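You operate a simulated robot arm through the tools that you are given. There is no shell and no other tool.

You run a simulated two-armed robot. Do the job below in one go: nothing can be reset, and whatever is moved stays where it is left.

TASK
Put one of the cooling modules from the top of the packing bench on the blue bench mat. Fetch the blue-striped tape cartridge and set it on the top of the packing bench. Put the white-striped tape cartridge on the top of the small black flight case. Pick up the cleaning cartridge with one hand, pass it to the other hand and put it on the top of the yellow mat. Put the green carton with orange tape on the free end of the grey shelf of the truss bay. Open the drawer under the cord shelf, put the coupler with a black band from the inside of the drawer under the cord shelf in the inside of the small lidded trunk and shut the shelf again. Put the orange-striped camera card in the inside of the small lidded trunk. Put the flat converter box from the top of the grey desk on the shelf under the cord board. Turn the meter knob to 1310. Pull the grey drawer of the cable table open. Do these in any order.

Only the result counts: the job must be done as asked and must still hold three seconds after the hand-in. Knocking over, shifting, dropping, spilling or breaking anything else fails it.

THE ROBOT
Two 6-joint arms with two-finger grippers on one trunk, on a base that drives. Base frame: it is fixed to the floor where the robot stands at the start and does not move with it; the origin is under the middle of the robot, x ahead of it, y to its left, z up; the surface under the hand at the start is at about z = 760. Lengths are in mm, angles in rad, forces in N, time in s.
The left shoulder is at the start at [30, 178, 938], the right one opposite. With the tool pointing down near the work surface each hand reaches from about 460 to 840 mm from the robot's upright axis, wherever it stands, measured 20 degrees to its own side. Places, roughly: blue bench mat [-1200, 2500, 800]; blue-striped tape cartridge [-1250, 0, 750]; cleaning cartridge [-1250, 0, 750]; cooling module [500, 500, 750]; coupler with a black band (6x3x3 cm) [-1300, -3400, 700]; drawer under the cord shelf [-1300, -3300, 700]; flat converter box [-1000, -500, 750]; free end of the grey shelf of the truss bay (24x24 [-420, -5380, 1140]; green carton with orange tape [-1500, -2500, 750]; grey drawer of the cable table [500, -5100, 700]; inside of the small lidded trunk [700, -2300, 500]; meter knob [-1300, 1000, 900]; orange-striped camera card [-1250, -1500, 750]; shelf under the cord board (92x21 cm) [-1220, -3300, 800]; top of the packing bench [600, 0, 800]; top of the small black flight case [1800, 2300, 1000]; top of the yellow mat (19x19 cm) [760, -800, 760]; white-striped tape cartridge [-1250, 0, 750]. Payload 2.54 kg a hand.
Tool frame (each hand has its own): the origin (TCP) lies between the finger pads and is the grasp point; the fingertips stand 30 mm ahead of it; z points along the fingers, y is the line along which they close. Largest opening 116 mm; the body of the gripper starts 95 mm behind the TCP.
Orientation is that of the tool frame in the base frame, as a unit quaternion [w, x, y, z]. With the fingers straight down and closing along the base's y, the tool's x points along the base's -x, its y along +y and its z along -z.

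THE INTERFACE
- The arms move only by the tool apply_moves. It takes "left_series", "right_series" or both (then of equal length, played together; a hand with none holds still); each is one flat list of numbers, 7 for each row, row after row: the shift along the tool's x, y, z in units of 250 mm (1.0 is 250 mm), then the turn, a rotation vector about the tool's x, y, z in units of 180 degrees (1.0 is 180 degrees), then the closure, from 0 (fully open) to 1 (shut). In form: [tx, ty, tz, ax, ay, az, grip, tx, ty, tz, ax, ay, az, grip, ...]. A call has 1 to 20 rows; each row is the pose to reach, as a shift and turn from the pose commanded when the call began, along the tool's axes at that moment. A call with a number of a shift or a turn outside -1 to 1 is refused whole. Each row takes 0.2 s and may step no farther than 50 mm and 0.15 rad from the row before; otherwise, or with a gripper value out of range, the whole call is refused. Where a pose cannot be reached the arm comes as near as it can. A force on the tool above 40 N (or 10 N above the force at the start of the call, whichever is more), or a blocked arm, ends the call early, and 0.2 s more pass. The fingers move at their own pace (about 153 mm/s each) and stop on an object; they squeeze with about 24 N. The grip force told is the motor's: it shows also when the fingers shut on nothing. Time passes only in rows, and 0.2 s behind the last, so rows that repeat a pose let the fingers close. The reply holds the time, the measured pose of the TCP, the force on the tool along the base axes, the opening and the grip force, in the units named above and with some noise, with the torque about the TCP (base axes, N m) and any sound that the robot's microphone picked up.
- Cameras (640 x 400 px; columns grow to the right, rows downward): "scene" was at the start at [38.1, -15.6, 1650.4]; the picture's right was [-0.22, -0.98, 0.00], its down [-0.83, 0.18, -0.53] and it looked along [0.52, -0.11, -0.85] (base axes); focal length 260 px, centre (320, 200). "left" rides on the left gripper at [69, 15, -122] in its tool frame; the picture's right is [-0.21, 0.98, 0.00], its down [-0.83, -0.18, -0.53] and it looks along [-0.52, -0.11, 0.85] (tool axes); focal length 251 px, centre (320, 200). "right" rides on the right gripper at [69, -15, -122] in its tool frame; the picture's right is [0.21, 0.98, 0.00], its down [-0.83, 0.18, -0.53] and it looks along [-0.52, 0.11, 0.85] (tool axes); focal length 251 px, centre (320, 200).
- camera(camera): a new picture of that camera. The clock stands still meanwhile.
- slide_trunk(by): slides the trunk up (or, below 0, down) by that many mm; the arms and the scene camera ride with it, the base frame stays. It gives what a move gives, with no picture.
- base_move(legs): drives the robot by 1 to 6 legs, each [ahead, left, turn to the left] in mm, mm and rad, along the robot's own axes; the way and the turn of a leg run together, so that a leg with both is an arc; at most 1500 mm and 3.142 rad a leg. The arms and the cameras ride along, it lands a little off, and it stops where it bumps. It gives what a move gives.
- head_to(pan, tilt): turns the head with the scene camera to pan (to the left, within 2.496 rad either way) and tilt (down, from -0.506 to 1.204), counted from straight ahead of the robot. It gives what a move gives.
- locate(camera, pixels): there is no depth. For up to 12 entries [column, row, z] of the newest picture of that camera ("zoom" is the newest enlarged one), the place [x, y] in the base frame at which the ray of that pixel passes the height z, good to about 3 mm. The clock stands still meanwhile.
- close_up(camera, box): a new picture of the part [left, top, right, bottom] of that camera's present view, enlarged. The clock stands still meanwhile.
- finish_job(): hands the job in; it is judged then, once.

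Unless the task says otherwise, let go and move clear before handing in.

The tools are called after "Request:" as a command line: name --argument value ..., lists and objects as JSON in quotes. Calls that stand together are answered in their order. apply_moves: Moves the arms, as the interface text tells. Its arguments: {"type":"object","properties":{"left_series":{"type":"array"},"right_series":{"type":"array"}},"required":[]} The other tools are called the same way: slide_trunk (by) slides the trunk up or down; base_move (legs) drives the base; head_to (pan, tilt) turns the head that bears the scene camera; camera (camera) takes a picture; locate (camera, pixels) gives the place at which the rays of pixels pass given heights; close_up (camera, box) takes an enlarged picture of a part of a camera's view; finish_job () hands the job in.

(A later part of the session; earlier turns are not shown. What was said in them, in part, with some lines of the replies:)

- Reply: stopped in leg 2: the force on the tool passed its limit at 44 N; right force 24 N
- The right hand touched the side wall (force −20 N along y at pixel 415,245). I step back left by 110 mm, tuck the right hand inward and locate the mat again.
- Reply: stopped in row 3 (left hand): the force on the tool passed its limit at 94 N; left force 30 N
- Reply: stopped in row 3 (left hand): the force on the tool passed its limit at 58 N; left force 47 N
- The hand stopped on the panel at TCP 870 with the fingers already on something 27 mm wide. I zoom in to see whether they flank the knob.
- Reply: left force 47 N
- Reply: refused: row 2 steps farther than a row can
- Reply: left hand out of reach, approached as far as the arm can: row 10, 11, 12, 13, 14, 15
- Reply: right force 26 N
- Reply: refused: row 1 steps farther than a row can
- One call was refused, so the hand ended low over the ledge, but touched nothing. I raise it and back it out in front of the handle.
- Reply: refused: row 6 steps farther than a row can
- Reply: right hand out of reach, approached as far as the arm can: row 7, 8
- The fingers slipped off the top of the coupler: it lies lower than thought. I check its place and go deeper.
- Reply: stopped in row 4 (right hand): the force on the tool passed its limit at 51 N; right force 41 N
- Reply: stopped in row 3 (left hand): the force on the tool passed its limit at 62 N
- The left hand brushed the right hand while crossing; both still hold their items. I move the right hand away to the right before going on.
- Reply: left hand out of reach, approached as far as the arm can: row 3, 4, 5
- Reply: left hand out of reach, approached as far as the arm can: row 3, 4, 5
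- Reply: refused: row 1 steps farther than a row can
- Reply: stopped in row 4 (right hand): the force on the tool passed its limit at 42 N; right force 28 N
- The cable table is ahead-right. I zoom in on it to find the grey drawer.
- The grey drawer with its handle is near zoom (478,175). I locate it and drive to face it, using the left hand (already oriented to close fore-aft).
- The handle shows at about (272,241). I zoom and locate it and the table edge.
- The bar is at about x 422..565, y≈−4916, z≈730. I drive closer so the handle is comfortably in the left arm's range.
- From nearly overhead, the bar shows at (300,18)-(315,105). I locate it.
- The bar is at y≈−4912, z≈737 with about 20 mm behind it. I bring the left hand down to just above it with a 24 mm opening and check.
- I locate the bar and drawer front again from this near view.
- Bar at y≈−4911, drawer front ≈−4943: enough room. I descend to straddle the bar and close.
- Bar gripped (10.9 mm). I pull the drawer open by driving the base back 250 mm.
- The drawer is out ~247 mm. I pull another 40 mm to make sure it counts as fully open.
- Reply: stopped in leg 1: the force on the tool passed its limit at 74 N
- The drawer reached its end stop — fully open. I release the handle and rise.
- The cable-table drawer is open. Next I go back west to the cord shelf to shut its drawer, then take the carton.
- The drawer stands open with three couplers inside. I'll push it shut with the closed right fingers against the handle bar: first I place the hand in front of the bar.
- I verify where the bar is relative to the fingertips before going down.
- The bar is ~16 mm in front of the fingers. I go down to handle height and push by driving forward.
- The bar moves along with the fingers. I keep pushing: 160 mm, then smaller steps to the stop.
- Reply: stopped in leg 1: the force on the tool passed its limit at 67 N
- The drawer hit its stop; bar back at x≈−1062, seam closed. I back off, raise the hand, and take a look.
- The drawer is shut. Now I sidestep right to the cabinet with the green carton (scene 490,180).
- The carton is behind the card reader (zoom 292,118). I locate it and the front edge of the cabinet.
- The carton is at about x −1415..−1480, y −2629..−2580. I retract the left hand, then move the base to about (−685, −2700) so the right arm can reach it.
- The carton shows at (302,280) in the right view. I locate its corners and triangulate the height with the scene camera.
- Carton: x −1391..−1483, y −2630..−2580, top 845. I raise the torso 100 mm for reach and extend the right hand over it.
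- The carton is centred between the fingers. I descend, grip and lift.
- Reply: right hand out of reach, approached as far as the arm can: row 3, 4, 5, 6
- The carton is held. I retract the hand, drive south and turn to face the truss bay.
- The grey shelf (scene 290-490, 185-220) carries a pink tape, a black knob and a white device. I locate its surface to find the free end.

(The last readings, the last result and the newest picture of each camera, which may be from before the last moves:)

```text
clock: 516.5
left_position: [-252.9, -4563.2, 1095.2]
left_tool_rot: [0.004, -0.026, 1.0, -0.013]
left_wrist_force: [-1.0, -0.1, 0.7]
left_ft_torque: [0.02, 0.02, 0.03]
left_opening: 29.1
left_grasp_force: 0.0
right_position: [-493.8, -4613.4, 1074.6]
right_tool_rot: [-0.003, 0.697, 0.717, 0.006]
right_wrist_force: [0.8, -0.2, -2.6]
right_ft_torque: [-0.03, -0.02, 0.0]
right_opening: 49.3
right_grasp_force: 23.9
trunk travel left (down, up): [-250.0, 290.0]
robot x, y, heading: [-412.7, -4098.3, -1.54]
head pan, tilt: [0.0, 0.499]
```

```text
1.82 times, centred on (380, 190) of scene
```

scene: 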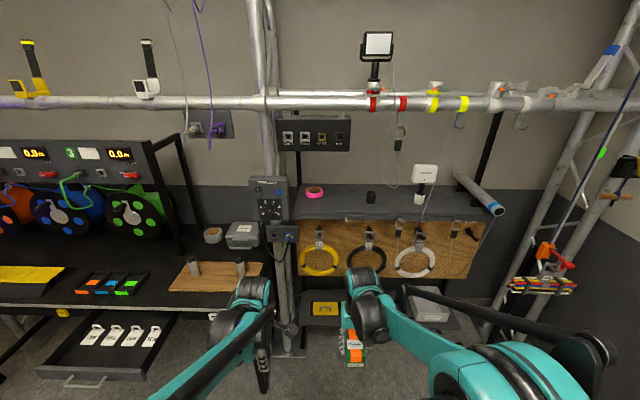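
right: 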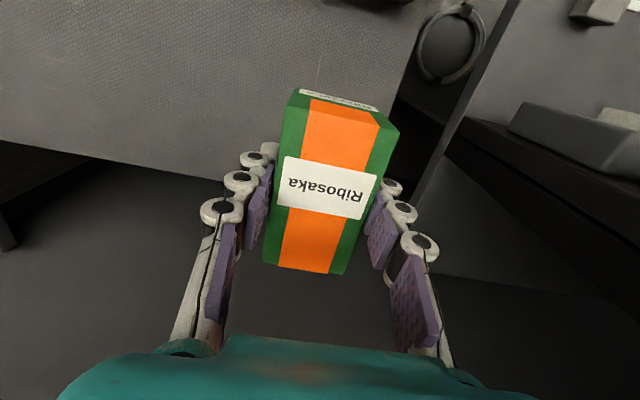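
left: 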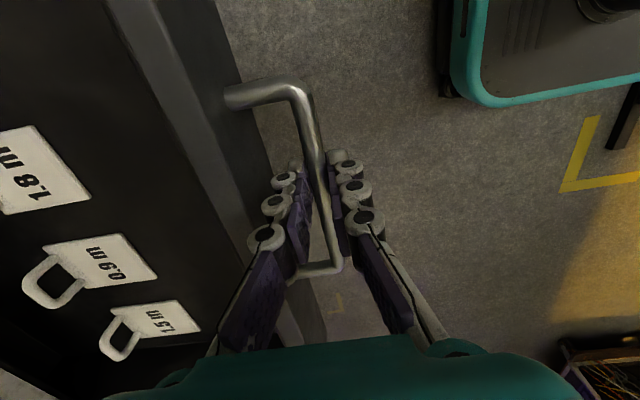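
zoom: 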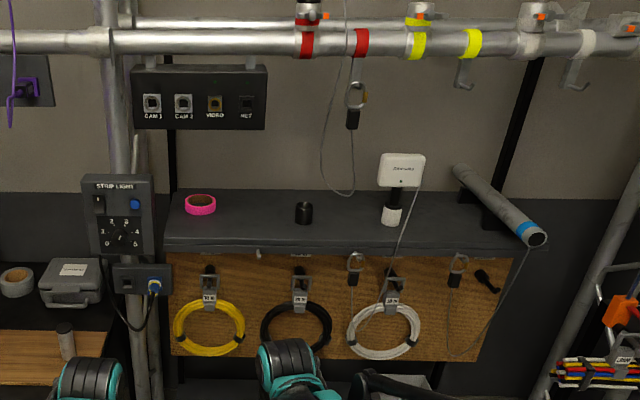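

The shelf spans x≈−248..−1142, y≈−5166..−5500; between the pink tape (x≈−344) and the knob (x≈−635) there is free room around (−490, −5300). I approach to about (−390, −4500) and raise the torso to judge the pipe above.

Request:
slide_trunk --by 250

Request:
base_move --legs '[[0, 0, -0.033], [400, 0, 0]]'

Request:
head_to --pan 0.0 --tilt 0.7

Request:
camera --camera "scene"

Request:
camera --camera "right"

```text
clock: 519.0
left_position: [-253.1, -4564.7, 1345.7]
left_tool_rot: [0.004, -0.025, 1.0, -0.014]
left_wrist_force: [-0.2, -0.8, 1.1]
left_ft_torque: [-0.01, -0.02, 0.02]
left_opening: 28.8
left_grasp_force: 0.0
right_position: [-492.3, -4614.7, 1324.5]
right_tool_rot: [-0.002, 0.696, 0.718, 0.006]
right_wrist_force: [0.2, -0.5, -2.4]
right_ft_torque: [0.02, 0.0, -0.03]
right_opening: 49.3
right_grasp_force: 23.9
trunk travel left (down, up): [-500.0, 40.0]
robot x, y, heading: [-412.4, -4098.1, -1.542]
head pan, tilt: [0.0, 0.499]
```

```text
clock: 521.9
left_position: [-271.0, -4969.9, 1346.1]
left_tool_rot: [0.003, -0.008, 1.0, -0.013]
left_wrist_force: [0.1, -0.9, 0.2]
left_ft_torque: [0.02, -0.01, 0.01]
left_opening: 28.8
left_grasp_force: 0.0
right_position: [-511.5, -5011.8, 1325.1]
right_tool_rot: [-0.003, 0.709, 0.705, 0.005]
right_wrist_force: [0.2, 0.8, -1.2]
right_ft_torque: [0.04, 0.02, 0.0]
right_opening: 49.3
right_grasp_force: 24.0
trunk travel left (down, up): [-500.0, 40.0]
robot x, y, heading: [-413.8, -4503.8, -1.571]
head pan, tilt: [0.0, 0.499]
```

```text
clock: 522.6
left_position: [-268.5, -4971.6, 1343.6]
left_tool_rot: [0.003, -0.009, 1.0, -0.013]
left_wrist_force: [-0.1, 0.2, 0.3]
left_ft_torque: [0.02, 0.03, 0.0]
left_opening: 29.2
left_grasp_force: 0.0
right_position: [-511.4, -5013.5, 1325.8]
right_tool_rot: [-0.004, 0.709, 0.705, 0.006]
right_wrist_force: [-0.1, -0.2, -2.0]
right_ft_torque: [0.02, 0.01, -0.03]
right_opening: 49.2
right_grasp_force: 23.6
trunk travel left (down, up): [-500.0, 40.0]
robot x, y, heading: [-413.7, -4499.7, -1.577]
head pan, tilt: [0.0, 0.7]
```

```text
taken
```

scene: 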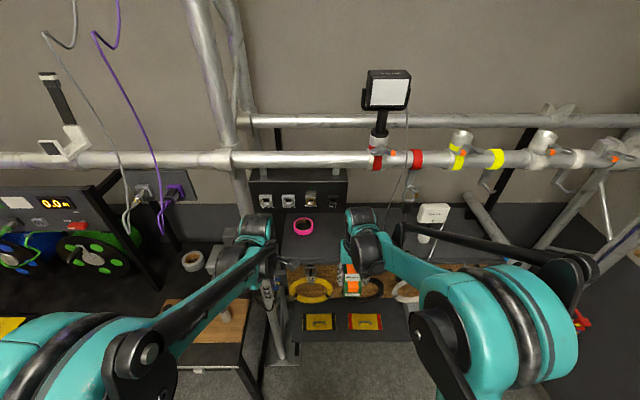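

```text
taken
```

right: 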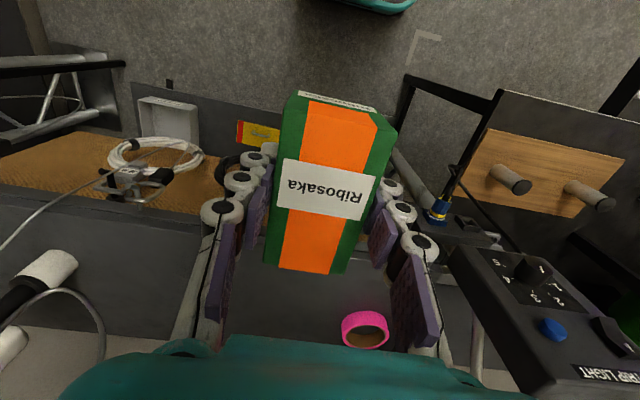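

Triangulation: pipes at z≈1600 (y≈−5206 and −5459), shelf at z≈1140, so the hand must go in between with an extended arm. I check where the hanging hook under the red band is, and the shelf items again.

Request:
locate --camera "scene" --pixels '[[378, 160, 1600], [418, 158, 1600], [412, 195, 1450], [303, 232, 1140], [303, 222, 1150], [290, 262, 1140], [400, 262, 1140], [432, 225, 1200], [300, 215, 1350], [345, 240, 1140]]'

Request:
close_up --camera "scene" --box '[240, 130, 480, 330]'

Request:
locate --camera "right" --pixels '[[365, 335, 1150], [345, 318, 1140], [388, 345, 1140], [300, 280, 1140]]'

```text
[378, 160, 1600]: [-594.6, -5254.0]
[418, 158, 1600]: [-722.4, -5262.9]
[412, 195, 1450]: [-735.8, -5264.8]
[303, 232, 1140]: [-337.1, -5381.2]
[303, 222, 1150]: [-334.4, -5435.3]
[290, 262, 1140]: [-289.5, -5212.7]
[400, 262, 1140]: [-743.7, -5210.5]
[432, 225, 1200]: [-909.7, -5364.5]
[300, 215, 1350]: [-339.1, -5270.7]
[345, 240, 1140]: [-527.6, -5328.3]
```

```text
2.00 times, centred on (360, 230) of scene
```

zoom: 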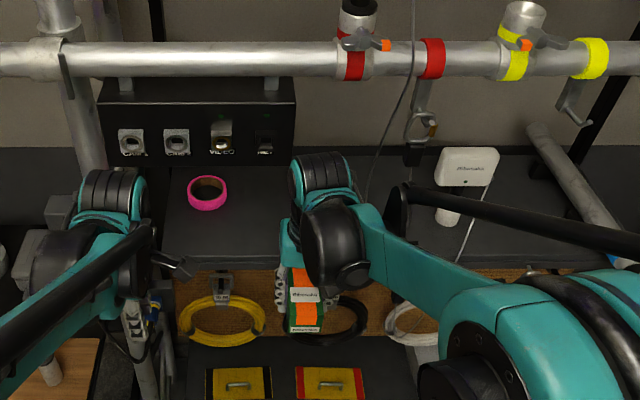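

```text
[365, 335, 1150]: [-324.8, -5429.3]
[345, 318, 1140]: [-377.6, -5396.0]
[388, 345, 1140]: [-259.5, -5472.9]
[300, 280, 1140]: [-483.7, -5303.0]
```

A connector box hangs under the pipe right above the free end, so I need its exact place. I lower the torso 200 mm for a second viewpoint.

Request:
slide_trunk --by -200

Request:
head_to --pan 0.0 --tilt 0.5

Request:
camera --camera "scene"

Request:
close_up --camera "scene" --box '[220, 80, 460, 280]'

```text
clock: 524.8
left_position: [-269.9, -4972.0, 1146.1]
left_tool_rot: [0.004, -0.008, 1.0, -0.013]
left_wrist_force: [-0.5, -0.1, 0.0]
left_ft_torque: [-0.02, 0.01, 0.01]
left_opening: 29.0
left_grasp_force: 0.0
right_position: [-512.8, -5013.2, 1124.9]
right_tool_rot: [-0.003, 0.709, 0.705, 0.006]
right_wrist_force: [0.7, -0.4, -2.3]
right_ft_torque: [-0.04, -0.03, 0.01]
right_opening: 49.4
right_grasp_force: 24.2
trunk travel left (down, up): [-300.0, 240.0]
robot x, y, heading: [-415.5, -4499.6, -1.572]
head pan, tilt: [0.0, 0.7]
```

```text
clock: 525.5
left_position: [-268.8, -4971.2, 1144.9]
left_tool_rot: [0.003, -0.009, 1.0, -0.013]
left_wrist_force: [0.0, 0.3, 0.0]
left_ft_torque: [-0.01, -0.01, 0.02]
left_opening: 29.1
left_grasp_force: 0.0
right_position: [-512.0, -5012.3, 1124.9]
right_tool_rot: [-0.004, 0.709, 0.705, 0.006]
right_wrist_force: [0.4, 0.9, -1.1]
right_ft_torque: [0.04, -0.03, -0.02]
right_opening: 49.1
right_grasp_force: 24.4
trunk travel left (down, up): [-300.0, 240.0]
robot x, y, heading: [-414.0, -4500.2, -1.577]
head pan, tilt: [0.0, 0.499]
```

```text
taken
```

scene: 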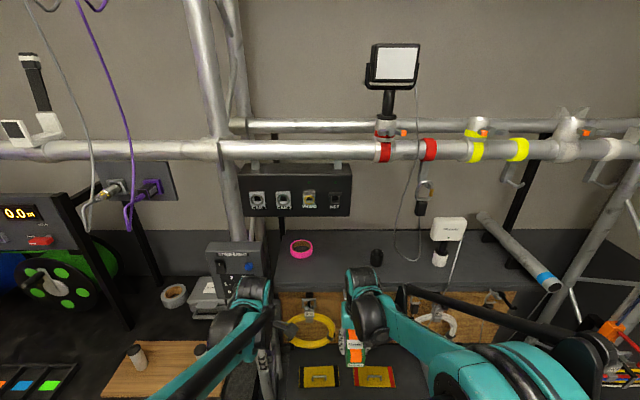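

```text
2.00 times, centred on (340, 180) of scene
```

zoom: 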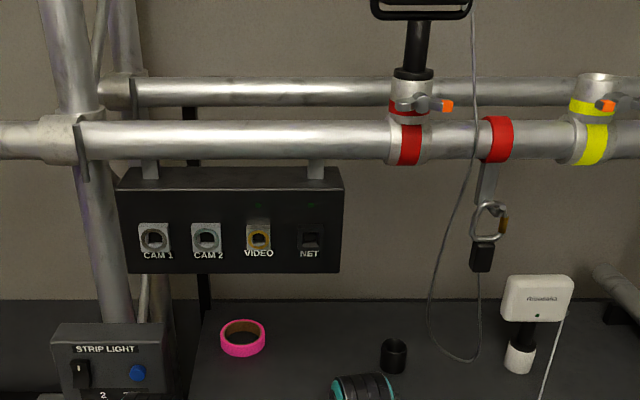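

I locate the pipe and the connector box's lower corner in this view to combine with the previous one.

Request:
locate --camera "scene" --pixels '[[385, 151, 1500], [385, 151, 1550], [385, 151, 1600], [351, 216, 1300], [351, 216, 1350], [351, 216, 1400], [243, 216, 1350], [374, 258, 1150], [301, 253, 1150], [275, 280, 1140], [360, 282, 1140], [440, 262, 1150]]'

```text
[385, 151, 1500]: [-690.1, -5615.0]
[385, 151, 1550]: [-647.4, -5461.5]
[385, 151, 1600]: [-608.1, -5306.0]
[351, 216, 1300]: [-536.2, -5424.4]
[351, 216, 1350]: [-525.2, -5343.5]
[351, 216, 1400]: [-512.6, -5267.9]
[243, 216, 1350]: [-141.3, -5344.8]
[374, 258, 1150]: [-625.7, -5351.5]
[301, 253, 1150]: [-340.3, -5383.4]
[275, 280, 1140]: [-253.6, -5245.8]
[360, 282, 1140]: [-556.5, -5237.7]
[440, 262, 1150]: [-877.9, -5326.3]
```

Combining both views: pipe at about y −5196, z 1636, connector box bottom near z 1480 (y≈−5115..−5200), shelf front y≈−5240. With a low torso the forearm passes under the box. I raise both hands a bit and drive 140 mm closer.

Request:
apply_moves --left_series '[0, 0.08, -0.16, 0, 0, 0, 0.75, 0, 0.12, -0.32, 0, 0, 0, 0.75, 0, 0.16, -0.5, 0, 0, 0, 0.75]' --right_series '[0, 0, -0.15, 0, 0, 0, 0.8, 0, 0, -0.3, 0, 0, 0, 0.8, 0, 0, -0.36, 0, 0, 0, 0.8]'

Request:
base_move --legs '[[140, 0, 0]]'

Request:
camera --camera "scene"

Request:
camera --camera "right"

```text
clock: 526.3
left_position: [-271.3, -4925.1, 1269.6]
left_tool_rot: [0.004, -0.007, 1.0, -0.014]
left_wrist_force: [0.0, 0.8, -0.5]
left_ft_torque: [-0.05, 0.01, 0.0]
left_opening: 29.1
left_grasp_force: 0.1
right_position: [-511.6, -5013.1, 1215.9]
right_tool_rot: [-0.003, 0.709, 0.706, 0.006]
right_wrist_force: [-0.4, 0.4, -2.2]
right_ft_torque: [-0.03, 0.01, -0.01]
right_opening: 49.3
right_grasp_force: 24.2
trunk travel left (down, up): [-300.0, 240.0]
robot x, y, heading: [-415.2, -4504.5, -1.576]
head pan, tilt: [0.0, 0.499]
```

```text
clock: 527.6
left_position: [-274.1, -5038.9, 1271.8]
left_tool_rot: [0.004, -0.008, 1.0, -0.015]
left_wrist_force: [0.7, -0.1, 0.3]
left_ft_torque: [-0.01, -0.04, 0.02]
left_opening: 29.3
left_grasp_force: 0.1
right_position: [-515.2, -5117.4, 1214.5]
right_tool_rot: [-0.003, 0.709, 0.705, 0.005]
right_wrist_force: [-0.3, 0.3, -2.3]
right_ft_torque: [-0.02, -0.01, -0.02]
right_opening: 49.5
right_grasp_force: 24.4
trunk travel left (down, up): [-300.0, 240.0]
robot x, y, heading: [-412.8, -4613.3, -1.577]
head pan, tilt: [0.0, 0.499]
stopped in leg 1: the robot was blocked; the commanded pose is now the measured one
```

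```text
taken
```

scene: 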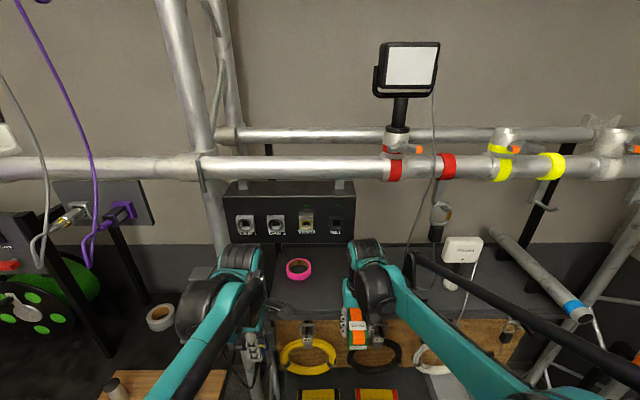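

```text
taken
```

right: 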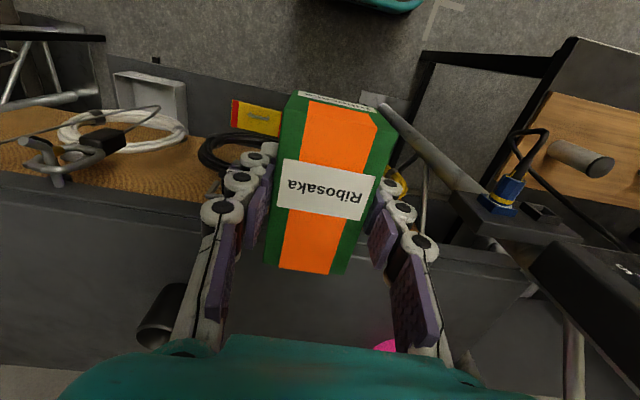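

The base touched something low (stopped at y −4613), so I back off 10 mm. Before reaching in, I measure how tall the hand and wrist stand above the TCP.

Request:
locate --camera "scene" --pixels '[[368, 240, 1400], [368, 240, 1450], [368, 240, 1500], [345, 240, 1400], [350, 192, 1500], [350, 192, 1550], [349, 237, 1450], [349, 237, 1480], [349, 237, 1500], [300, 270, 1150]]'

Request:
base_move --legs '[[-12, 0, 0]]'

Request:
close_up --camera "scene" --box '[200, 140, 480, 360]'

```text
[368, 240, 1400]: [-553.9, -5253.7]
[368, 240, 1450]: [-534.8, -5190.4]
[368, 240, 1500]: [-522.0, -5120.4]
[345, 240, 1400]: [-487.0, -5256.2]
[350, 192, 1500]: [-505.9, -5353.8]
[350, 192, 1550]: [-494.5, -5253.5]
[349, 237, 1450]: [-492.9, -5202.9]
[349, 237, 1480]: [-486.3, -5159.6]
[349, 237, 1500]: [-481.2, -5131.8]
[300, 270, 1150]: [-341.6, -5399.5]
```

```text
clock: 528.4
left_position: [-271.9, -5033.1, 1268.1]
left_tool_rot: [0.004, -0.008, 1.0, -0.013]
left_wrist_force: [0.7, 0.3, -0.1]
left_ft_torque: [0.02, 0.0, -0.02]
left_opening: 29.1
left_grasp_force: 0.1
right_position: [-513.3, -5114.0, 1212.7]
right_tool_rot: [-0.005, 0.708, 0.706, 0.006]
right_wrist_force: [-0.4, -0.3, -1.8]
right_ft_torque: [0.0, 0.01, -0.01]
right_opening: 49.2
right_grasp_force: 24.0
trunk travel left (down, up): [-300.0, 240.0]
robot x, y, heading: [-419.0, -4604.8, -1.574]
head pan, tilt: [0.0, 0.499]
```

```text
1.82 times, centred on (340, 250) of scene
```

zoom: 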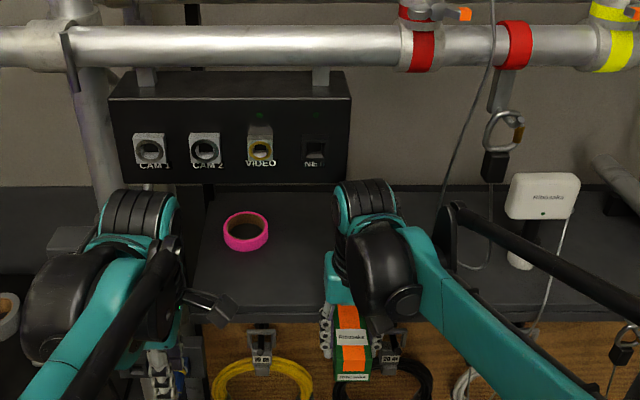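

The wrist tops out ~285 mm above the TCP, so I must go around the connector box (x > −490, bottom ≈1495), entering to its right. I back off 110 mm, raise the torso 100, and set the right hand at x≈−592, z≈1240.

Request:
base_move --legs '[[-110, 0, 0]]'

Request:
slide_trunk --by 100

Request:
apply_moves --right_series '[0, -0.15, 0.08, 0, 0, 0, 0.8, 0, -0.3, 0.18, 0, 0, 0, 0.8, 0, -0.31, 0.29, 0, 0, 0, 0.8]'

Request:
base_move --legs '[[105, 0, 0]]'

Request:
camera --camera "scene"

Request:
close_up --camera "scene" --box '[240, 140, 480, 360]'

```text
clock: 529.5
left_position: [-270.2, -4920.8, 1269.4]
left_tool_rot: [0.003, -0.008, 1.0, -0.014]
left_wrist_force: [-1.7, -0.8, -0.6]
left_ft_torque: [-0.01, 0.0, 0.02]
left_opening: 28.7
left_grasp_force: 0.2
right_position: [-513.2, -5001.7, 1212.4]
right_tool_rot: [-0.004, 0.708, 0.706, 0.005]
right_wrist_force: [0.1, 0.6, -1.6]
right_ft_torque: [-0.01, 0.0, 0.03]
right_opening: 49.4
right_grasp_force: 23.9
trunk travel left (down, up): [-300.0, 240.0]
robot x, y, heading: [-415.2, -4490.1, -1.569]
head pan, tilt: [0.0, 0.499]
```

```text
clock: 530.9
left_position: [-270.5, -4921.4, 1367.7]
left_tool_rot: [0.004, -0.008, 1.0, -0.013]
left_wrist_force: [-0.1, 0.1, 0.2]
left_ft_torque: [0.01, -0.03, 0.03]
left_opening: 28.9
left_grasp_force: 0.2
right_position: [-512.8, -5002.2, 1312.1]
right_tool_rot: [-0.005, 0.709, 0.705, 0.006]
right_wrist_force: [-1.2, 0.6, -1.7]
right_ft_torque: [0.01, 0.01, 0.01]
right_opening: 49.4
right_grasp_force: 23.7
trunk travel left (down, up): [-400.0, 140.0]
robot x, y, heading: [-414.8, -4491.8, -1.576]
head pan, tilt: [0.0, 0.499]
```

```text
clock: 531.7
left_position: [-271.7, -4920.1, 1369.2]
left_tool_rot: [0.003, -0.009, 1.0, -0.013]
left_wrist_force: [0.0, -0.7, 0.6]
left_ft_torque: [0.02, 0.03, -0.02]
left_opening: 29.2
left_grasp_force: 0.0
right_position: [-590.8, -4999.2, 1239.4]
right_tool_rot: [-0.004, 0.708, 0.706, 0.006]
right_wrist_force: [-0.1, -0.3, -1.7]
right_ft_torque: [0.03, 0.02, -0.02]
right_opening: 49.4
right_grasp_force: 24.2
trunk travel left (down, up): [-400.0, 140.0]
robot x, y, heading: [-412.0, -4492.3, -1.576]
head pan, tilt: [0.0, 0.499]
```

```text
clock: 532.9
left_position: [-272.5, -5026.6, 1369.2]
left_tool_rot: [0.003, -0.008, 1.0, -0.013]
left_wrist_force: [0.1, 0.1, 0.5]
left_ft_torque: [0.02, 0.01, 0.01]
left_opening: 28.8
left_grasp_force: 0.1
right_position: [-590.4, -5105.9, 1238.9]
right_tool_rot: [-0.005, 0.709, 0.705, 0.006]
right_wrist_force: [-0.6, 0.9, -2.5]
right_ft_torque: [0.01, -0.02, -0.02]
right_opening: 49.0
right_grasp_force: 24.5
trunk travel left (down, up): [-400.0, 140.0]
robot x, y, heading: [-415.8, -4597.7, -1.575]
head pan, tilt: [0.0, 0.499]
```

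```text
taken
```

scene: 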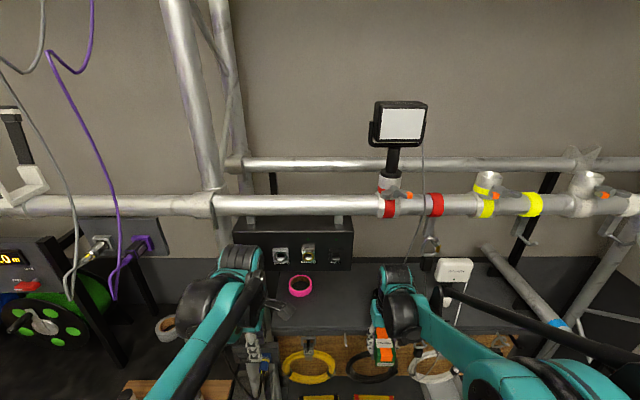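

```text
1.82 times, centred on (360, 250) of scene
```

zoom: 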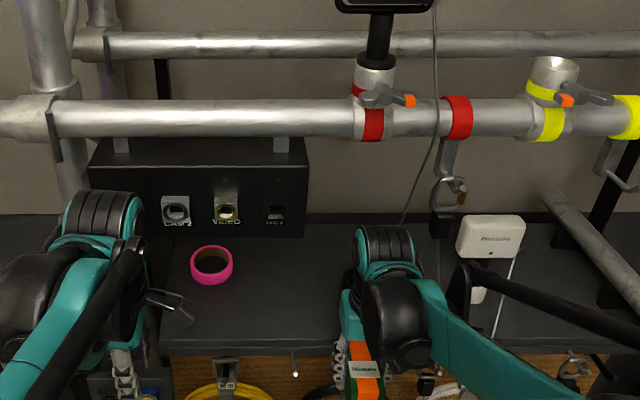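

The right hand is now right of the connector box. I check the hook/carabiner's x and the box's right end from here.

Request:
locate --camera "scene" --pixels '[[430, 240, 1450], [430, 240, 1480], [430, 215, 1580], [355, 270, 1480], [355, 270, 1500], [354, 225, 1580], [436, 205, 1620], [388, 208, 1620], [400, 265, 1500], [371, 295, 1180]]'

```text
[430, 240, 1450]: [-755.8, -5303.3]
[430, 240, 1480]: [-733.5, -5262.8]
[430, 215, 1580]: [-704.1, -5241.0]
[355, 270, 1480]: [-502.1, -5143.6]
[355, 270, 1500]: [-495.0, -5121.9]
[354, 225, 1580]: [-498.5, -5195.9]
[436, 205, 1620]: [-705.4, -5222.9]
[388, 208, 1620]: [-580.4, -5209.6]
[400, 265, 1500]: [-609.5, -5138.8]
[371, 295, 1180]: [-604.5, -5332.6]
```

Clearances: hook at x≈−705, box end at x≈−497, hand between −649 and −531. I move straight in under the pipe to y≈−5275.

Request:
apply_moves --right_series '[-0.14, 0, 0, 0, 0, 0, 0.8, -0.28, 0, 0, 0, 0, 0, 0.8, -0.42, 0, 0, 0, 0, 0, 0.8, -0.56, 0, 0, 0, 0, 0, 0.8, -0.676, 0, 0, 0, 0, 0, 0.8, -0.676, 0, 0, 0, 0, 0, 0.8]'

Request:
camera --camera "right"

Request:
camera --camera "scene"

```text
clock: 534.2
left_position: [-271.7, -5025.4, 1368.2]
left_tool_rot: [0.004, -0.008, 1.0, -0.014]
left_wrist_force: [-0.2, -0.6, 0.5]
left_ft_torque: [-0.03, -0.02, -0.03]
left_opening: 29.1
left_grasp_force: 0.0
right_position: [-591.8, -5274.3, 1236.6]
right_tool_rot: [-0.005, 0.709, 0.705, 0.006]
right_wrist_force: [0.5, 0.1, -1.7]
right_ft_torque: [-0.04, 0.03, 0.0]
right_opening: 49.2
right_grasp_force: 23.9
trunk travel left (down, up): [-400.0, 140.0]
robot x, y, heading: [-414.3, -4602.9, -1.572]
head pan, tilt: [0.0, 0.499]
```

```text
taken
```

right: 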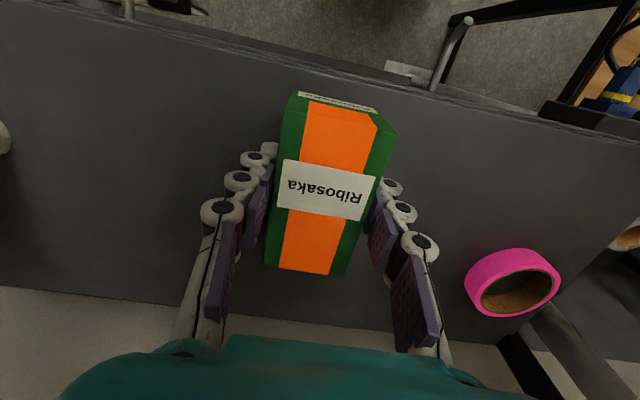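

```text
taken
```

scene: 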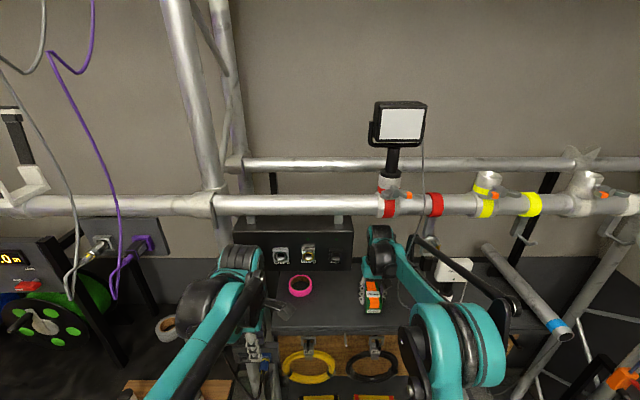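

The hand is over the shelf, between pipe and surface. I shift toward the free end and lower in stages to (−495, −5312, 1195).

Request:
apply_moves --right_series '[0, 0.1, 0, 0, 0, 0, 0.8, 0, 0.2, 0, 0, 0, 0, 0.8, 0, 0.2, 0.08, 0, 0, 0, 0.8, 0, 0.2, 0.165, 0, 0, 0, 0.8, -0.05, 0.3, 0.165, 0, 0, 0, 0.8, -0.1, 0.388, 0.165, 0, 0, 0, 0.8, -0.15, 0.388, 0.165, 0, 0, 0, 0.8, -0.15, 0.388, 0.165, 0, 0, 0, 0.8]'

Request:
camera --camera "right"

Request:
camera --camera "scene"

```text
clock: 536.2
left_position: [-285.3, -5022.2, 1371.6]
left_tool_rot: [0.007, -0.005, 1.0, -0.015]
left_wrist_force: [1.5, 1.0, -0.6]
left_ft_torque: [-0.02, 0.1, 0.0]
left_opening: 28.9
left_grasp_force: 0.1
right_position: [-527.4, -5310.0, 1198.3]
right_tool_rot: [-0.001, 0.72, 0.694, 0.007]
right_wrist_force: [-0.4, -0.2, -1.9]
right_ft_torque: [0.0, -0.02, -0.01]
right_opening: 49.3
right_grasp_force: 23.4
trunk travel left (down, up): [-400.0, 140.0]
robot x, y, heading: [-414.5, -4596.0, -1.583]
head pan, tilt: [0.0, 0.499]
stopped in row 8 (right hand): the arm was blocked; the commanded pose is now the measured one
```

```text
taken
```

right: 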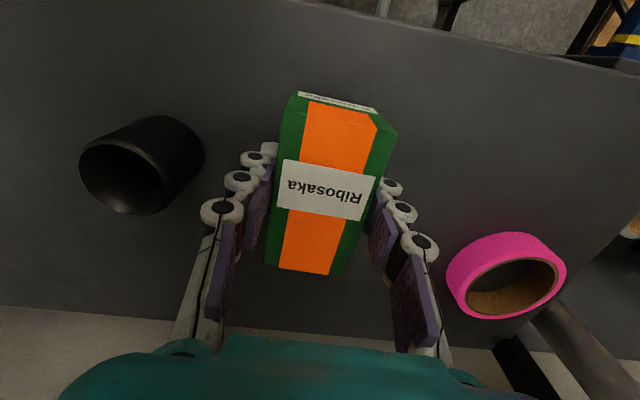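

```text
taken
```

scene: 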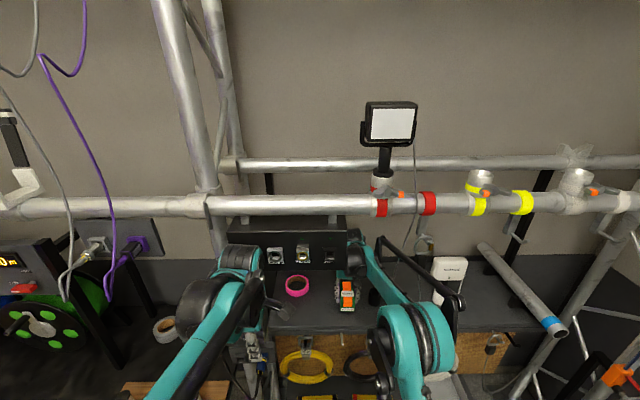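

The arm is blocked: the wrist/forearm touches the right end of the connector box (pixel 350,245). I zoom to see the contact and back off a little.

Request:
apply_moves --right_series '[0, -0.04, 0, 0, 0, 0, 0.8, 0, -0.06, 0, 0, 0, 0, 0.8]'

Request:
close_up --camera "scene" --box '[280, 180, 440, 340]'

Request:
camera --camera "left"

```text
clock: 536.9
left_position: [-279.7, -5023.2, 1370.5]
left_tool_rot: [0.006, -0.007, 1.0, -0.014]
left_wrist_force: [-0.2, -0.4, 0.4]
left_ft_torque: [0.04, 0.03, 0.03]
left_opening: 28.9
left_grasp_force: 0.1
right_position: [-527.5, -5310.0, 1196.9]
right_tool_rot: [-0.002, 0.715, 0.7, 0.008]
right_wrist_force: [-0.3, 0.4, -2.2]
right_ft_torque: [0.0, -0.02, 0.0]
right_opening: 49.4
right_grasp_force: 23.8
trunk travel left (down, up): [-400.0, 140.0]
robot x, y, heading: [-414.5, -4599.6, -1.577]
head pan, tilt: [0.0, 0.499]
```

```text
2.50 times, centred on (360, 260) of scene
```

zoom: 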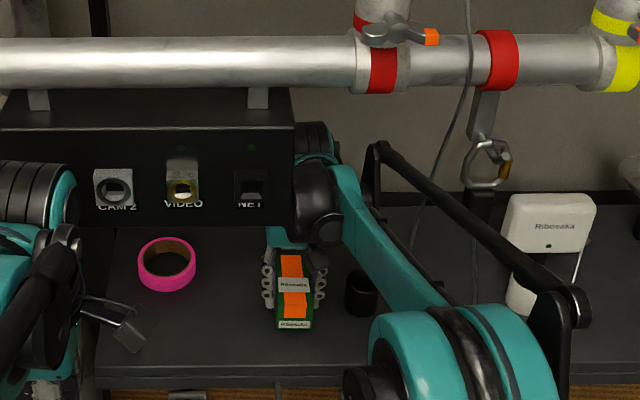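

```text
taken
```

left: 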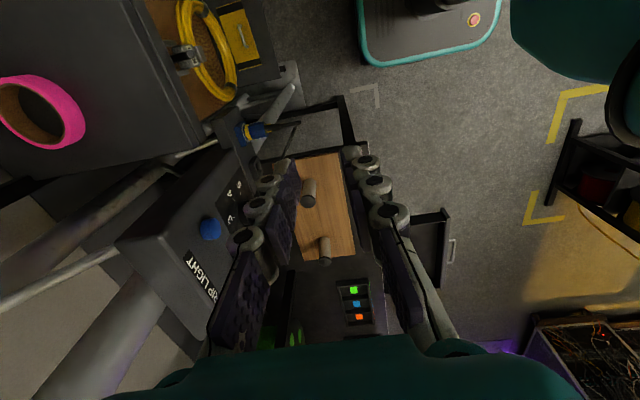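

The wrist touched the back corner of the box; going deeper (past the box's back) frees it. I move 25 mm deeper, raise the torso 50 mm, and then lower the hand by the same amount.

Request:
apply_moves --right_series '[-0.05, -0.02, 0, 0, 0, 0, 0.8, -0.1, -0.02, 0, 0, 0, 0, 0.8, -0.12, -0.02, 0, 0, 0, 0, 0.8, -0.12, -0.02, 0, 0, 0, 0, 0.8]'

Request:
slide_trunk --by 50

Request:
apply_moves --right_series '[-0.03, 0, 0.07, 0, 0, 0, 0.8, -0.07, 0, 0.14, 0, 0, 0, 0.8, -0.08, 0, 0.2, 0, 0, 0, 0.8, -0.08, 0, 0.2, 0, 0, 0, 0.8]'

Request:
camera --camera "right"

Request:
close_up --camera "scene" --box '[280, 180, 440, 340]'

```text
clock: 537.9
left_position: [-273.2, -5028.4, 1368.0]
left_tool_rot: [0.004, -0.007, 1.0, -0.013]
left_wrist_force: [1.1, -0.1, 0.1]
left_ft_torque: [0.02, 0.0, -0.02]
left_opening: 29.0
left_grasp_force: 0.1
right_position: [-525.9, -5342.8, 1196.2]
right_tool_rot: [-0.005, 0.714, 0.7, 0.005]
right_wrist_force: [0.2, 0.3, -1.3]
right_ft_torque: [0.03, -0.01, 0.02]
right_opening: 49.5
right_grasp_force: 23.9
trunk travel left (down, up): [-400.0, 140.0]
robot x, y, heading: [-417.8, -4595.1, -1.572]
head pan, tilt: [0.0, 0.499]
```

```text
clock: 538.8
left_position: [-275.0, -5026.9, 1418.7]
left_tool_rot: [0.004, -0.007, 1.0, -0.013]
left_wrist_force: [0.1, -0.7, -0.6]
left_ft_torque: [0.0, 0.02, 0.01]
left_opening: 28.9
left_grasp_force: 0.1
right_position: [-527.3, -5343.3, 1246.1]
right_tool_rot: [-0.006, 0.714, 0.7, 0.006]
right_wrist_force: [0.2, 0.3, -2.4]
right_ft_torque: [0.02, -0.01, -0.04]
right_opening: 49.1
right_grasp_force: 24.1
trunk travel left (down, up): [-450.0, 90.0]
robot x, y, heading: [-414.9, -4596.0, -1.578]
head pan, tilt: [0.0, 0.499]
```

```text
clock: 539.8
left_position: [-273.5, -5026.3, 1419.0]
left_tool_rot: [0.004, -0.007, 1.0, -0.014]
left_wrist_force: [-0.7, -0.6, 1.0]
left_ft_torque: [-0.02, -0.01, -0.01]
left_opening: 29.0
left_grasp_force: 0.1
right_position: [-528.4, -5361.3, 1194.0]
right_tool_rot: [-0.004, 0.715, 0.7, 0.006]
right_wrist_force: [-0.3, 0.3, -2.5]
right_ft_torque: [-0.01, 0.01, 0.01]
right_opening: 49.3
right_grasp_force: 23.9
trunk travel left (down, up): [-450.0, 90.0]
robot x, y, heading: [-412.7, -4598.4, -1.572]
head pan, tilt: [0.0, 0.499]
```

```text
taken
```

right: 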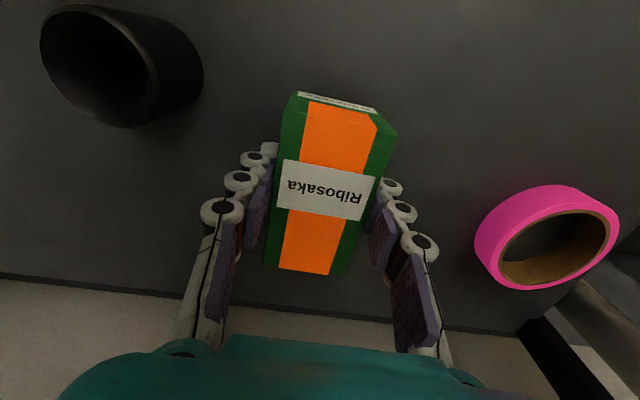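

```text
2.50 times, centred on (360, 260) of scene
```

zoom: 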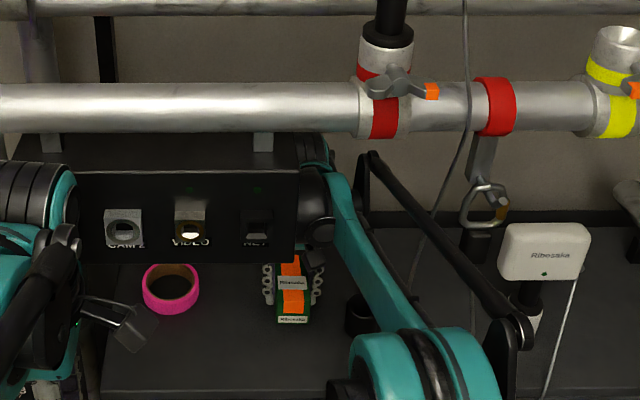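

There is now room behind the box. I ease the carton 35 mm toward the free end in small steps.

Request:
apply_moves --right_series '[0, 0.05, 0, 0, 0, 0, 0.8, 0, 0.09, 0.02, 0, 0, 0, 0.8, 0, 0.13, 0.03, 0, 0, 0, 0.8, 0, 0.15, 0.03, 0, 0, 0, 0.8, 0, 0.15, 0.03, 0, 0, 0, 0.8]'

Request:
camera --camera "right"

Request:
close_up --camera "scene" --box '[280, 180, 440, 340]'

```text
clock: 541.0
left_position: [-286.2, -5026.3, 1420.5]
left_tool_rot: [0.009, -0.006, 1.0, -0.014]
left_wrist_force: [-0.8, 0.8, 1.0]
left_ft_torque: [-0.03, -0.02, 0.0]
left_opening: 28.9
left_grasp_force: 0.1
right_position: [-506.2, -5362.1, 1187.9]
right_tool_rot: [0.0, 0.717, 0.697, 0.009]
right_wrist_force: [0.3, 0.1, -1.6]
right_ft_torque: [-0.04, -0.03, -0.01]
right_opening: 49.3
right_grasp_force: 24.1
trunk travel left (down, up): [-450.0, 90.0]
robot x, y, heading: [-417.2, -4599.2, -1.578]
head pan, tilt: [0.0, 0.499]
```

```text
taken
```

right: 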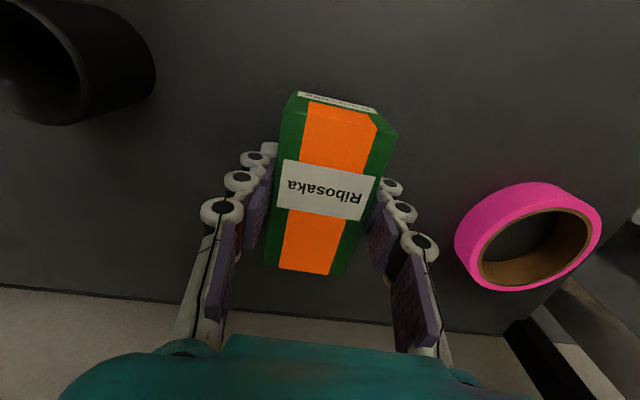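

```text
2.50 times, centred on (360, 260) of scene
```

zoom: 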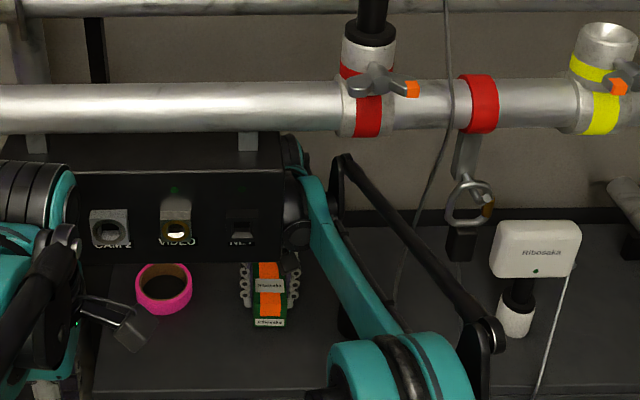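

The carton is at x≈−506 (within the free end), though the forearm is leaning on the box end; I relax that by a few millimetres and lower the carton onto the shelf.

Request:
apply_moves --right_series '[0, -0.04, 0, 0, 0, 0, 0.8, 0, -0.05, 0.015, 0, 0, 0, 0.8, 0, -0.05, 0.03, 0, 0, 0, 0.8, 0, -0.05, 0.03, 0, 0, 0, 0.8]'

Request:
apply_moves --right_series '[0, 0, 0.012, 0, 0, 0, 0.8, 0, 0, 0.024, 0, 0, 0, 0.8, 0, 0, 0.024, 0, 0, 0, 0.8]'

```text
clock: 542.0
left_position: [-278.6, -5026.1, 1420.9]
left_tool_rot: [0.006, -0.007, 1.0, -0.015]
left_wrist_force: [-0.2, -0.7, 0.5]
left_ft_torque: [0.02, 0.0, 0.01]
left_opening: 29.2
left_grasp_force: 0.0
right_position: [-506.7, -5363.0, 1179.9]
right_tool_rot: [-0.003, 0.714, 0.7, 0.006]
right_wrist_force: [-2.1, -4.1, 20.1]
right_ft_torque: [-0.11, 0.12, 0.03]
right_opening: 49.7
right_grasp_force: 23.8
trunk travel left (down, up): [-450.0, 90.0]
robot x, y, heading: [-417.6, -4596.7, -1.578]
head pan, tilt: [0.0, 0.499]
```

```text
clock: 542.5
left_position: [-277.1, -5025.9, 1419.4]
left_tool_rot: [0.003, -0.006, 1.0, -0.014]
left_wrist_force: [0.3, 0.7, 0.1]
left_ft_torque: [-0.02, -0.03, -0.04]
left_opening: 29.1
left_grasp_force: 0.0
right_position: [-507.7, -5361.3, 1179.7]
right_tool_rot: [-0.004, 0.716, 0.699, 0.006]
right_wrist_force: [5.5, -0.6, 8.9]
right_ft_torque: [-0.07, 0.19, 0.04]
right_opening: 49.4
right_grasp_force: 23.9
trunk travel left (down, up): [-450.0, 90.0]
robot x, y, heading: [-414.6, -4596.5, -1.578]
head pan, tilt: [0.0, 0.499]
stopped in row 2 (right hand): the force on the tool passed its limit at 47 N (the readings are from after the stop); the commanded pose is now the measured one
```

The carton stands on the shelf (contact at TCP 1180). I open the fingers and rise 60 mm, then retreat along the same way.

Request:
apply_moves --right_series '[0, 0, -0.006, 0, 0, 0, 0.7, 0, 0, -0.006, 0, 0, 0, 0.45, 0, 0, -0.006, 0, 0, 0, 0.42, 0, 0, -0.06, 0, 0, 0, 0.42, 0, 0, -0.14, 0, 0, 0, 0.42, 0, 0, -0.24, 0, 0, 0, 0.42, 0, 0, -0.24, 0, 0, 0, 0.42]'

Request:
camera --camera "right"

Request:
close_up --camera "scene" --box '[280, 180, 440, 340]'

```text
clock: 544.1
left_position: [-282.1, -5035.5, 1418.5]
left_tool_rot: [0.007, -0.007, 1.0, -0.01]
left_wrist_force: [0.3, 0.7, -0.2]
left_ft_torque: [0.02, 0.01, 0.01]
left_opening: 28.9
left_grasp_force: 0.1
right_position: [-513.9, -5372.0, 1232.2]
right_tool_rot: [-0.005, 0.716, 0.698, 0.01]
right_wrist_force: [-0.2, -0.1, 0.8]
right_ft_torque: [-0.01, 0.0, 0.01]
right_opening: 67.1
right_grasp_force: 0.1
trunk travel left (down, up): [-450.0, 90.0]
robot x, y, heading: [-417.0, -4599.6, -1.573]
head pan, tilt: [0.0, 0.499]
```

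```text
taken
```

right: 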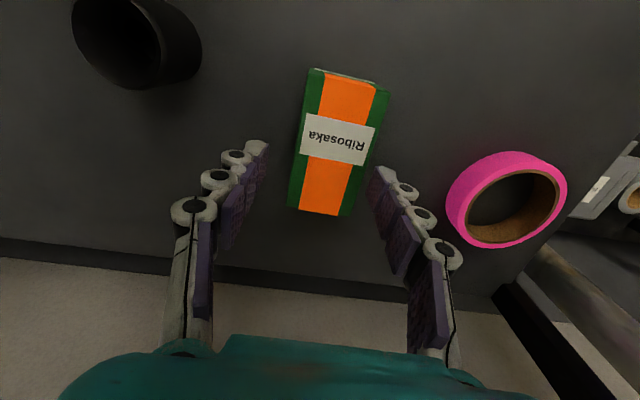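

```text
2.50 times, centred on (360, 260) of scene
```

zoom: 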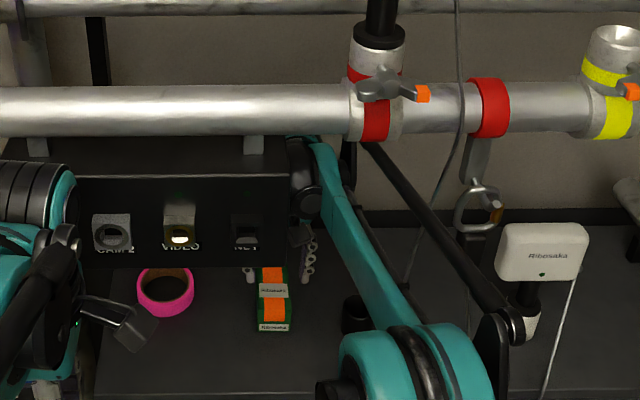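

The carton stands free on the shelf. I ease away to the right, rising a little more, then come straight out.

Request:
apply_moves --right_series '[0, -0.03, 0, 0, 0, 0, 0.42, 0, -0.05, -0.03, 0, 0, 0, 0.42, 0, -0.08, -0.05, 0, 0, 0, 0.42, 0, -0.16, -0.05, 0, 0, 0, 0.42, 0, -0.26, -0.05, 0, 0, 0, 0.42, 0, -0.33, -0.05, 0, 0, 0, 0.42, 0, -0.33, -0.05, 0, 0, 0, 0.42]'

Request:
camera --camera "right"

Request:
camera --camera "scene"

```text
clock: 545.7
left_position: [-273.3, -5024.4, 1419.7]
left_tool_rot: [0.004, -0.006, 1.0, -0.014]
left_wrist_force: [0.3, -0.4, 0.3]
left_ft_torque: [-0.06, 0.02, -0.02]
left_opening: 29.0
left_grasp_force: 0.1
right_position: [-585.0, -5359.9, 1251.2]
right_tool_rot: [-0.004, 0.715, 0.699, 0.006]
right_wrist_force: [0.3, 1.1, 0.1]
right_ft_torque: [0.0, 0.01, 0.02]
right_opening: 67.4
right_grasp_force: 0.0
trunk travel left (down, up): [-450.0, 90.0]
robot x, y, heading: [-413.5, -4597.1, -1.58]
head pan, tilt: [0.0, 0.499]
```

```text
taken
```

right: 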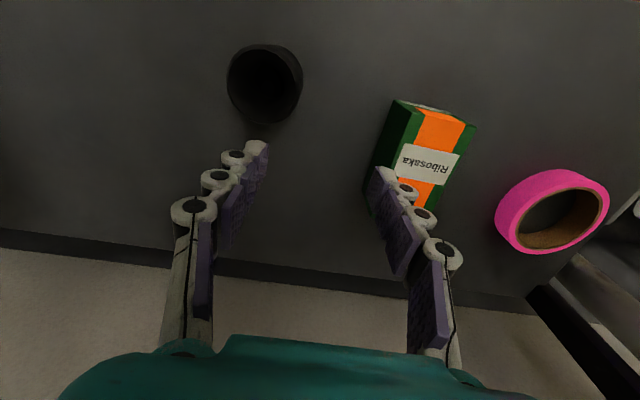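

```text
taken
```

scene: 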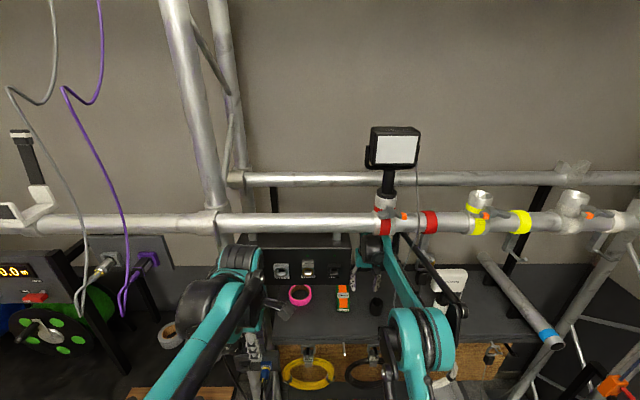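

The knob lies near the withdrawal path, so I close the fingers and pull straight out at x≈−580.

Request:
apply_moves --right_series '[0, 0.02, 0, 0, 0, 0, 1.0, 0, 0.02, 0, 0, 0, 0, 1.0, 0.12, 0.02, 0, 0, 0, 0, 1.0, 0.26, 0.02, 0, 0, 0, 0, 1.0, 0.42, 0.01, 0, 0, 0, 0, 1.0, 0.58, 0.0, 0, 0, 0, 0, 1.0, 0.74, -0.02, 0, 0, 0, 0, 1.0, 0.9, -0.02, 0, 0, 0, 0, 1.0, 1.0, -0.02, 0, 0, 0, 0, 1.0]'

Request:
base_move --legs '[[-250, 0, 0]]'

Request:
camera --camera "scene"

Request:
close_up --camera "scene" --box '[220, 120, 460, 300]'

```text
clock: 547.7
left_position: [-274.4, -5025.6, 1420.1]
left_tool_rot: [0.003, -0.007, 1.0, -0.014]
left_wrist_force: [0.0, 0.1, -1.1]
left_ft_torque: [0.0, -0.02, -0.01]
left_opening: 29.1
left_grasp_force: 0.3
right_position: [-583.8, -5110.7, 1254.1]
right_tool_rot: [-0.005, 0.714, 0.7, 0.005]
right_wrist_force: [0.3, 0.0, -0.1]
right_ft_torque: [-0.03, -0.02, -0.04]
right_opening: 0.1
right_grasp_force: 24.5
trunk travel left (down, up): [-450.0, 90.0]
robot x, y, heading: [-415.5, -4596.9, -1.578]
head pan, tilt: [0.0, 0.499]
```

```text
clock: 549.5
left_position: [-271.7, -4775.3, 1420.3]
left_tool_rot: [0.003, -0.007, 1.0, -0.013]
left_wrist_force: [0.6, 0.6, -0.2]
left_ft_torque: [0.0, -0.06, -0.02]
left_opening: 28.9
left_grasp_force: 0.1
right_position: [-583.5, -4861.4, 1253.8]
right_tool_rot: [-0.005, 0.715, 0.7, 0.006]
right_wrist_force: [0.2, 0.6, 0.0]
right_ft_torque: [0.0, -0.01, 0.0]
right_opening: 0.0
right_grasp_force: 24.0
trunk travel left (down, up): [-450.0, 90.0]
robot x, y, heading: [-413.7, -4344.9, -1.572]
head pan, tilt: [0.0, 0.499]
```

```text
taken
```

scene: 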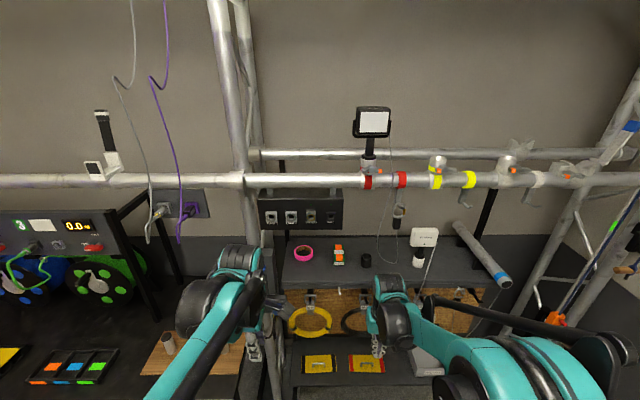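

```text
2.22 times, centred on (340, 210) of scene
```

zoom: 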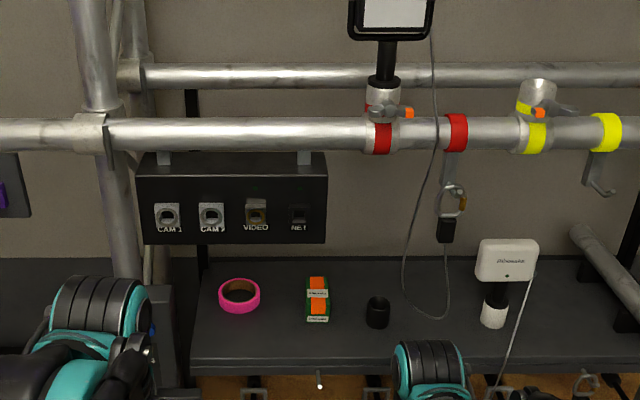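

The carton stands between the pink tape and the knob. Before handing in I turn to double-check that the cord drawer stayed shut.

Request:
base_move --legs '[[-150, 0, 0], [0, 0, -1.5]]'

Request:
head_to --pan -0.9 --tilt 0.55

Request:
camera --camera "scene"

Request:
close_up --camera "scene" --box '[200, 130, 440, 300]'

```text
clock: 554.5
left_position: [-829.7, -4365.2, 1418.1]
left_tool_rot: [-0.007, 0.678, 0.735, -0.013]
left_wrist_force: [0.3, -0.3, 0.2]
left_ft_torque: [0.0, 0.02, -0.01]
left_opening: 29.1
left_grasp_force: 0.0
right_position: [-935.3, -4060.4, 1254.4]
right_tool_rot: [0.0, 1.0, 0.023, 0.007]
right_wrist_force: [0.7, -0.2, -0.5]
right_ft_torque: [0.0, -0.02, -0.02]
right_opening: 0.2
right_grasp_force: 24.1
trunk travel left (down, up): [-450.0, 90.0]
robot x, y, heading: [-410.7, -4197.4, -3.083]
head pan, tilt: [0.0, 0.499]
```

```text
clock: 555.8
left_position: [-830.1, -4365.0, 1419.6]
left_tool_rot: [-0.007, 0.678, 0.735, -0.012]
left_wrist_force: [1.1, 0.2, 0.2]
left_ft_torque: [-0.02, -0.04, -0.01]
left_opening: 29.3
left_grasp_force: 0.0
right_position: [-935.4, -4060.1, 1254.2]
right_tool_rot: [0.0, 1.0, 0.023, 0.007]
right_wrist_force: [-0.3, -0.9, 0.0]
right_ft_torque: [-0.01, -0.02, 0.01]
right_opening: 0.0
right_grasp_force: 23.4
trunk travel left (down, up): [-450.0, 90.0]
robot x, y, heading: [-411.7, -4196.9, -3.084]
head pan, tilt: [-0.901, 0.55]
```

```text
taken
```

scene: 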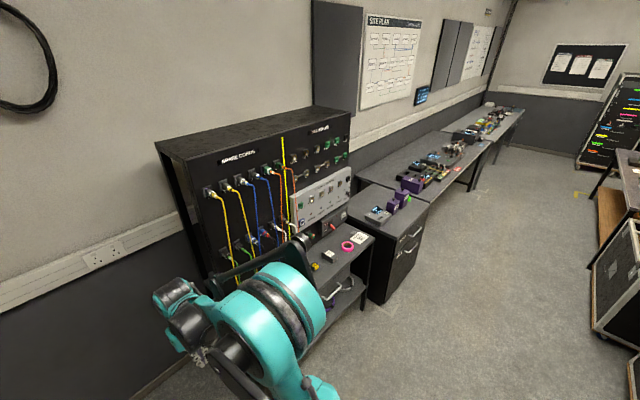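

```text
2.35 times, centred on (320, 215) of scene
```

zoom: 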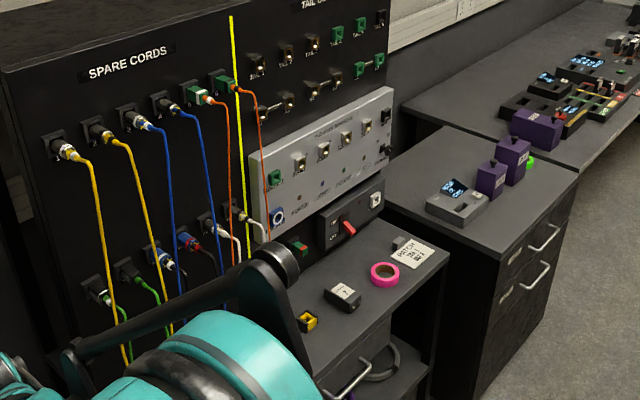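

The cord drawer is flush and shut, the flat box sits on the shelf, and every other placement was confirmed when released. Both hands are empty and clear, so I hand in the job.

Request:
finish_job

```text
The job is handed in.
```

I handed in the job with all ten parts done and both hands empty and clear. Most placements I checked only right after letting go. Just before handing in I looked again only at the cord drawer and shelf and at the carton.

| Part | Result |
|---|---|
| Cooling module | Upright on the blue bench mat |
| Blue-striped cartridge | Standing on edge on the packing bench |
| White-striped cartridge | Standing on edge on the small black flight case |
| Cleaning cartridge | Passed from right hand to left, then stood on edge on the yellow mat |
| Green carton | On the grey truss-bay shelf, between the pink tape and the black knob |
| Coupler with a black band | On the floor of the lidded trunk; the drawer under the cord shelf is shut again |
| Orange-striped camera card | Standing on the floor of the lidded trunk |
| Flat converter box | On the shelf under the cord board |
| Meter knob | Pointing at 1310 |
| Grey drawer of the cable table | Pulled out to its end stop |

- **Converter box:** I took this to be the box labelled "Carvolen 7", the one with two connectors on the grey desk.
- **Meter:** The display came on and reads "LO".
- **Carton position:** It is about 5 cm off the centre of the area I took as the free end, because the connector box under the truss pipe kept the arm from going further.
- **Bumps:**
  - The right hand touched the side wall once near the blue mat.
  - The two hands brushed each other once over the trunk.
  - The base touched something low at the truss bay.
  - The right forearm leaned on that connector box while placing the carton.
  - I saw nothing shifted by any of these.
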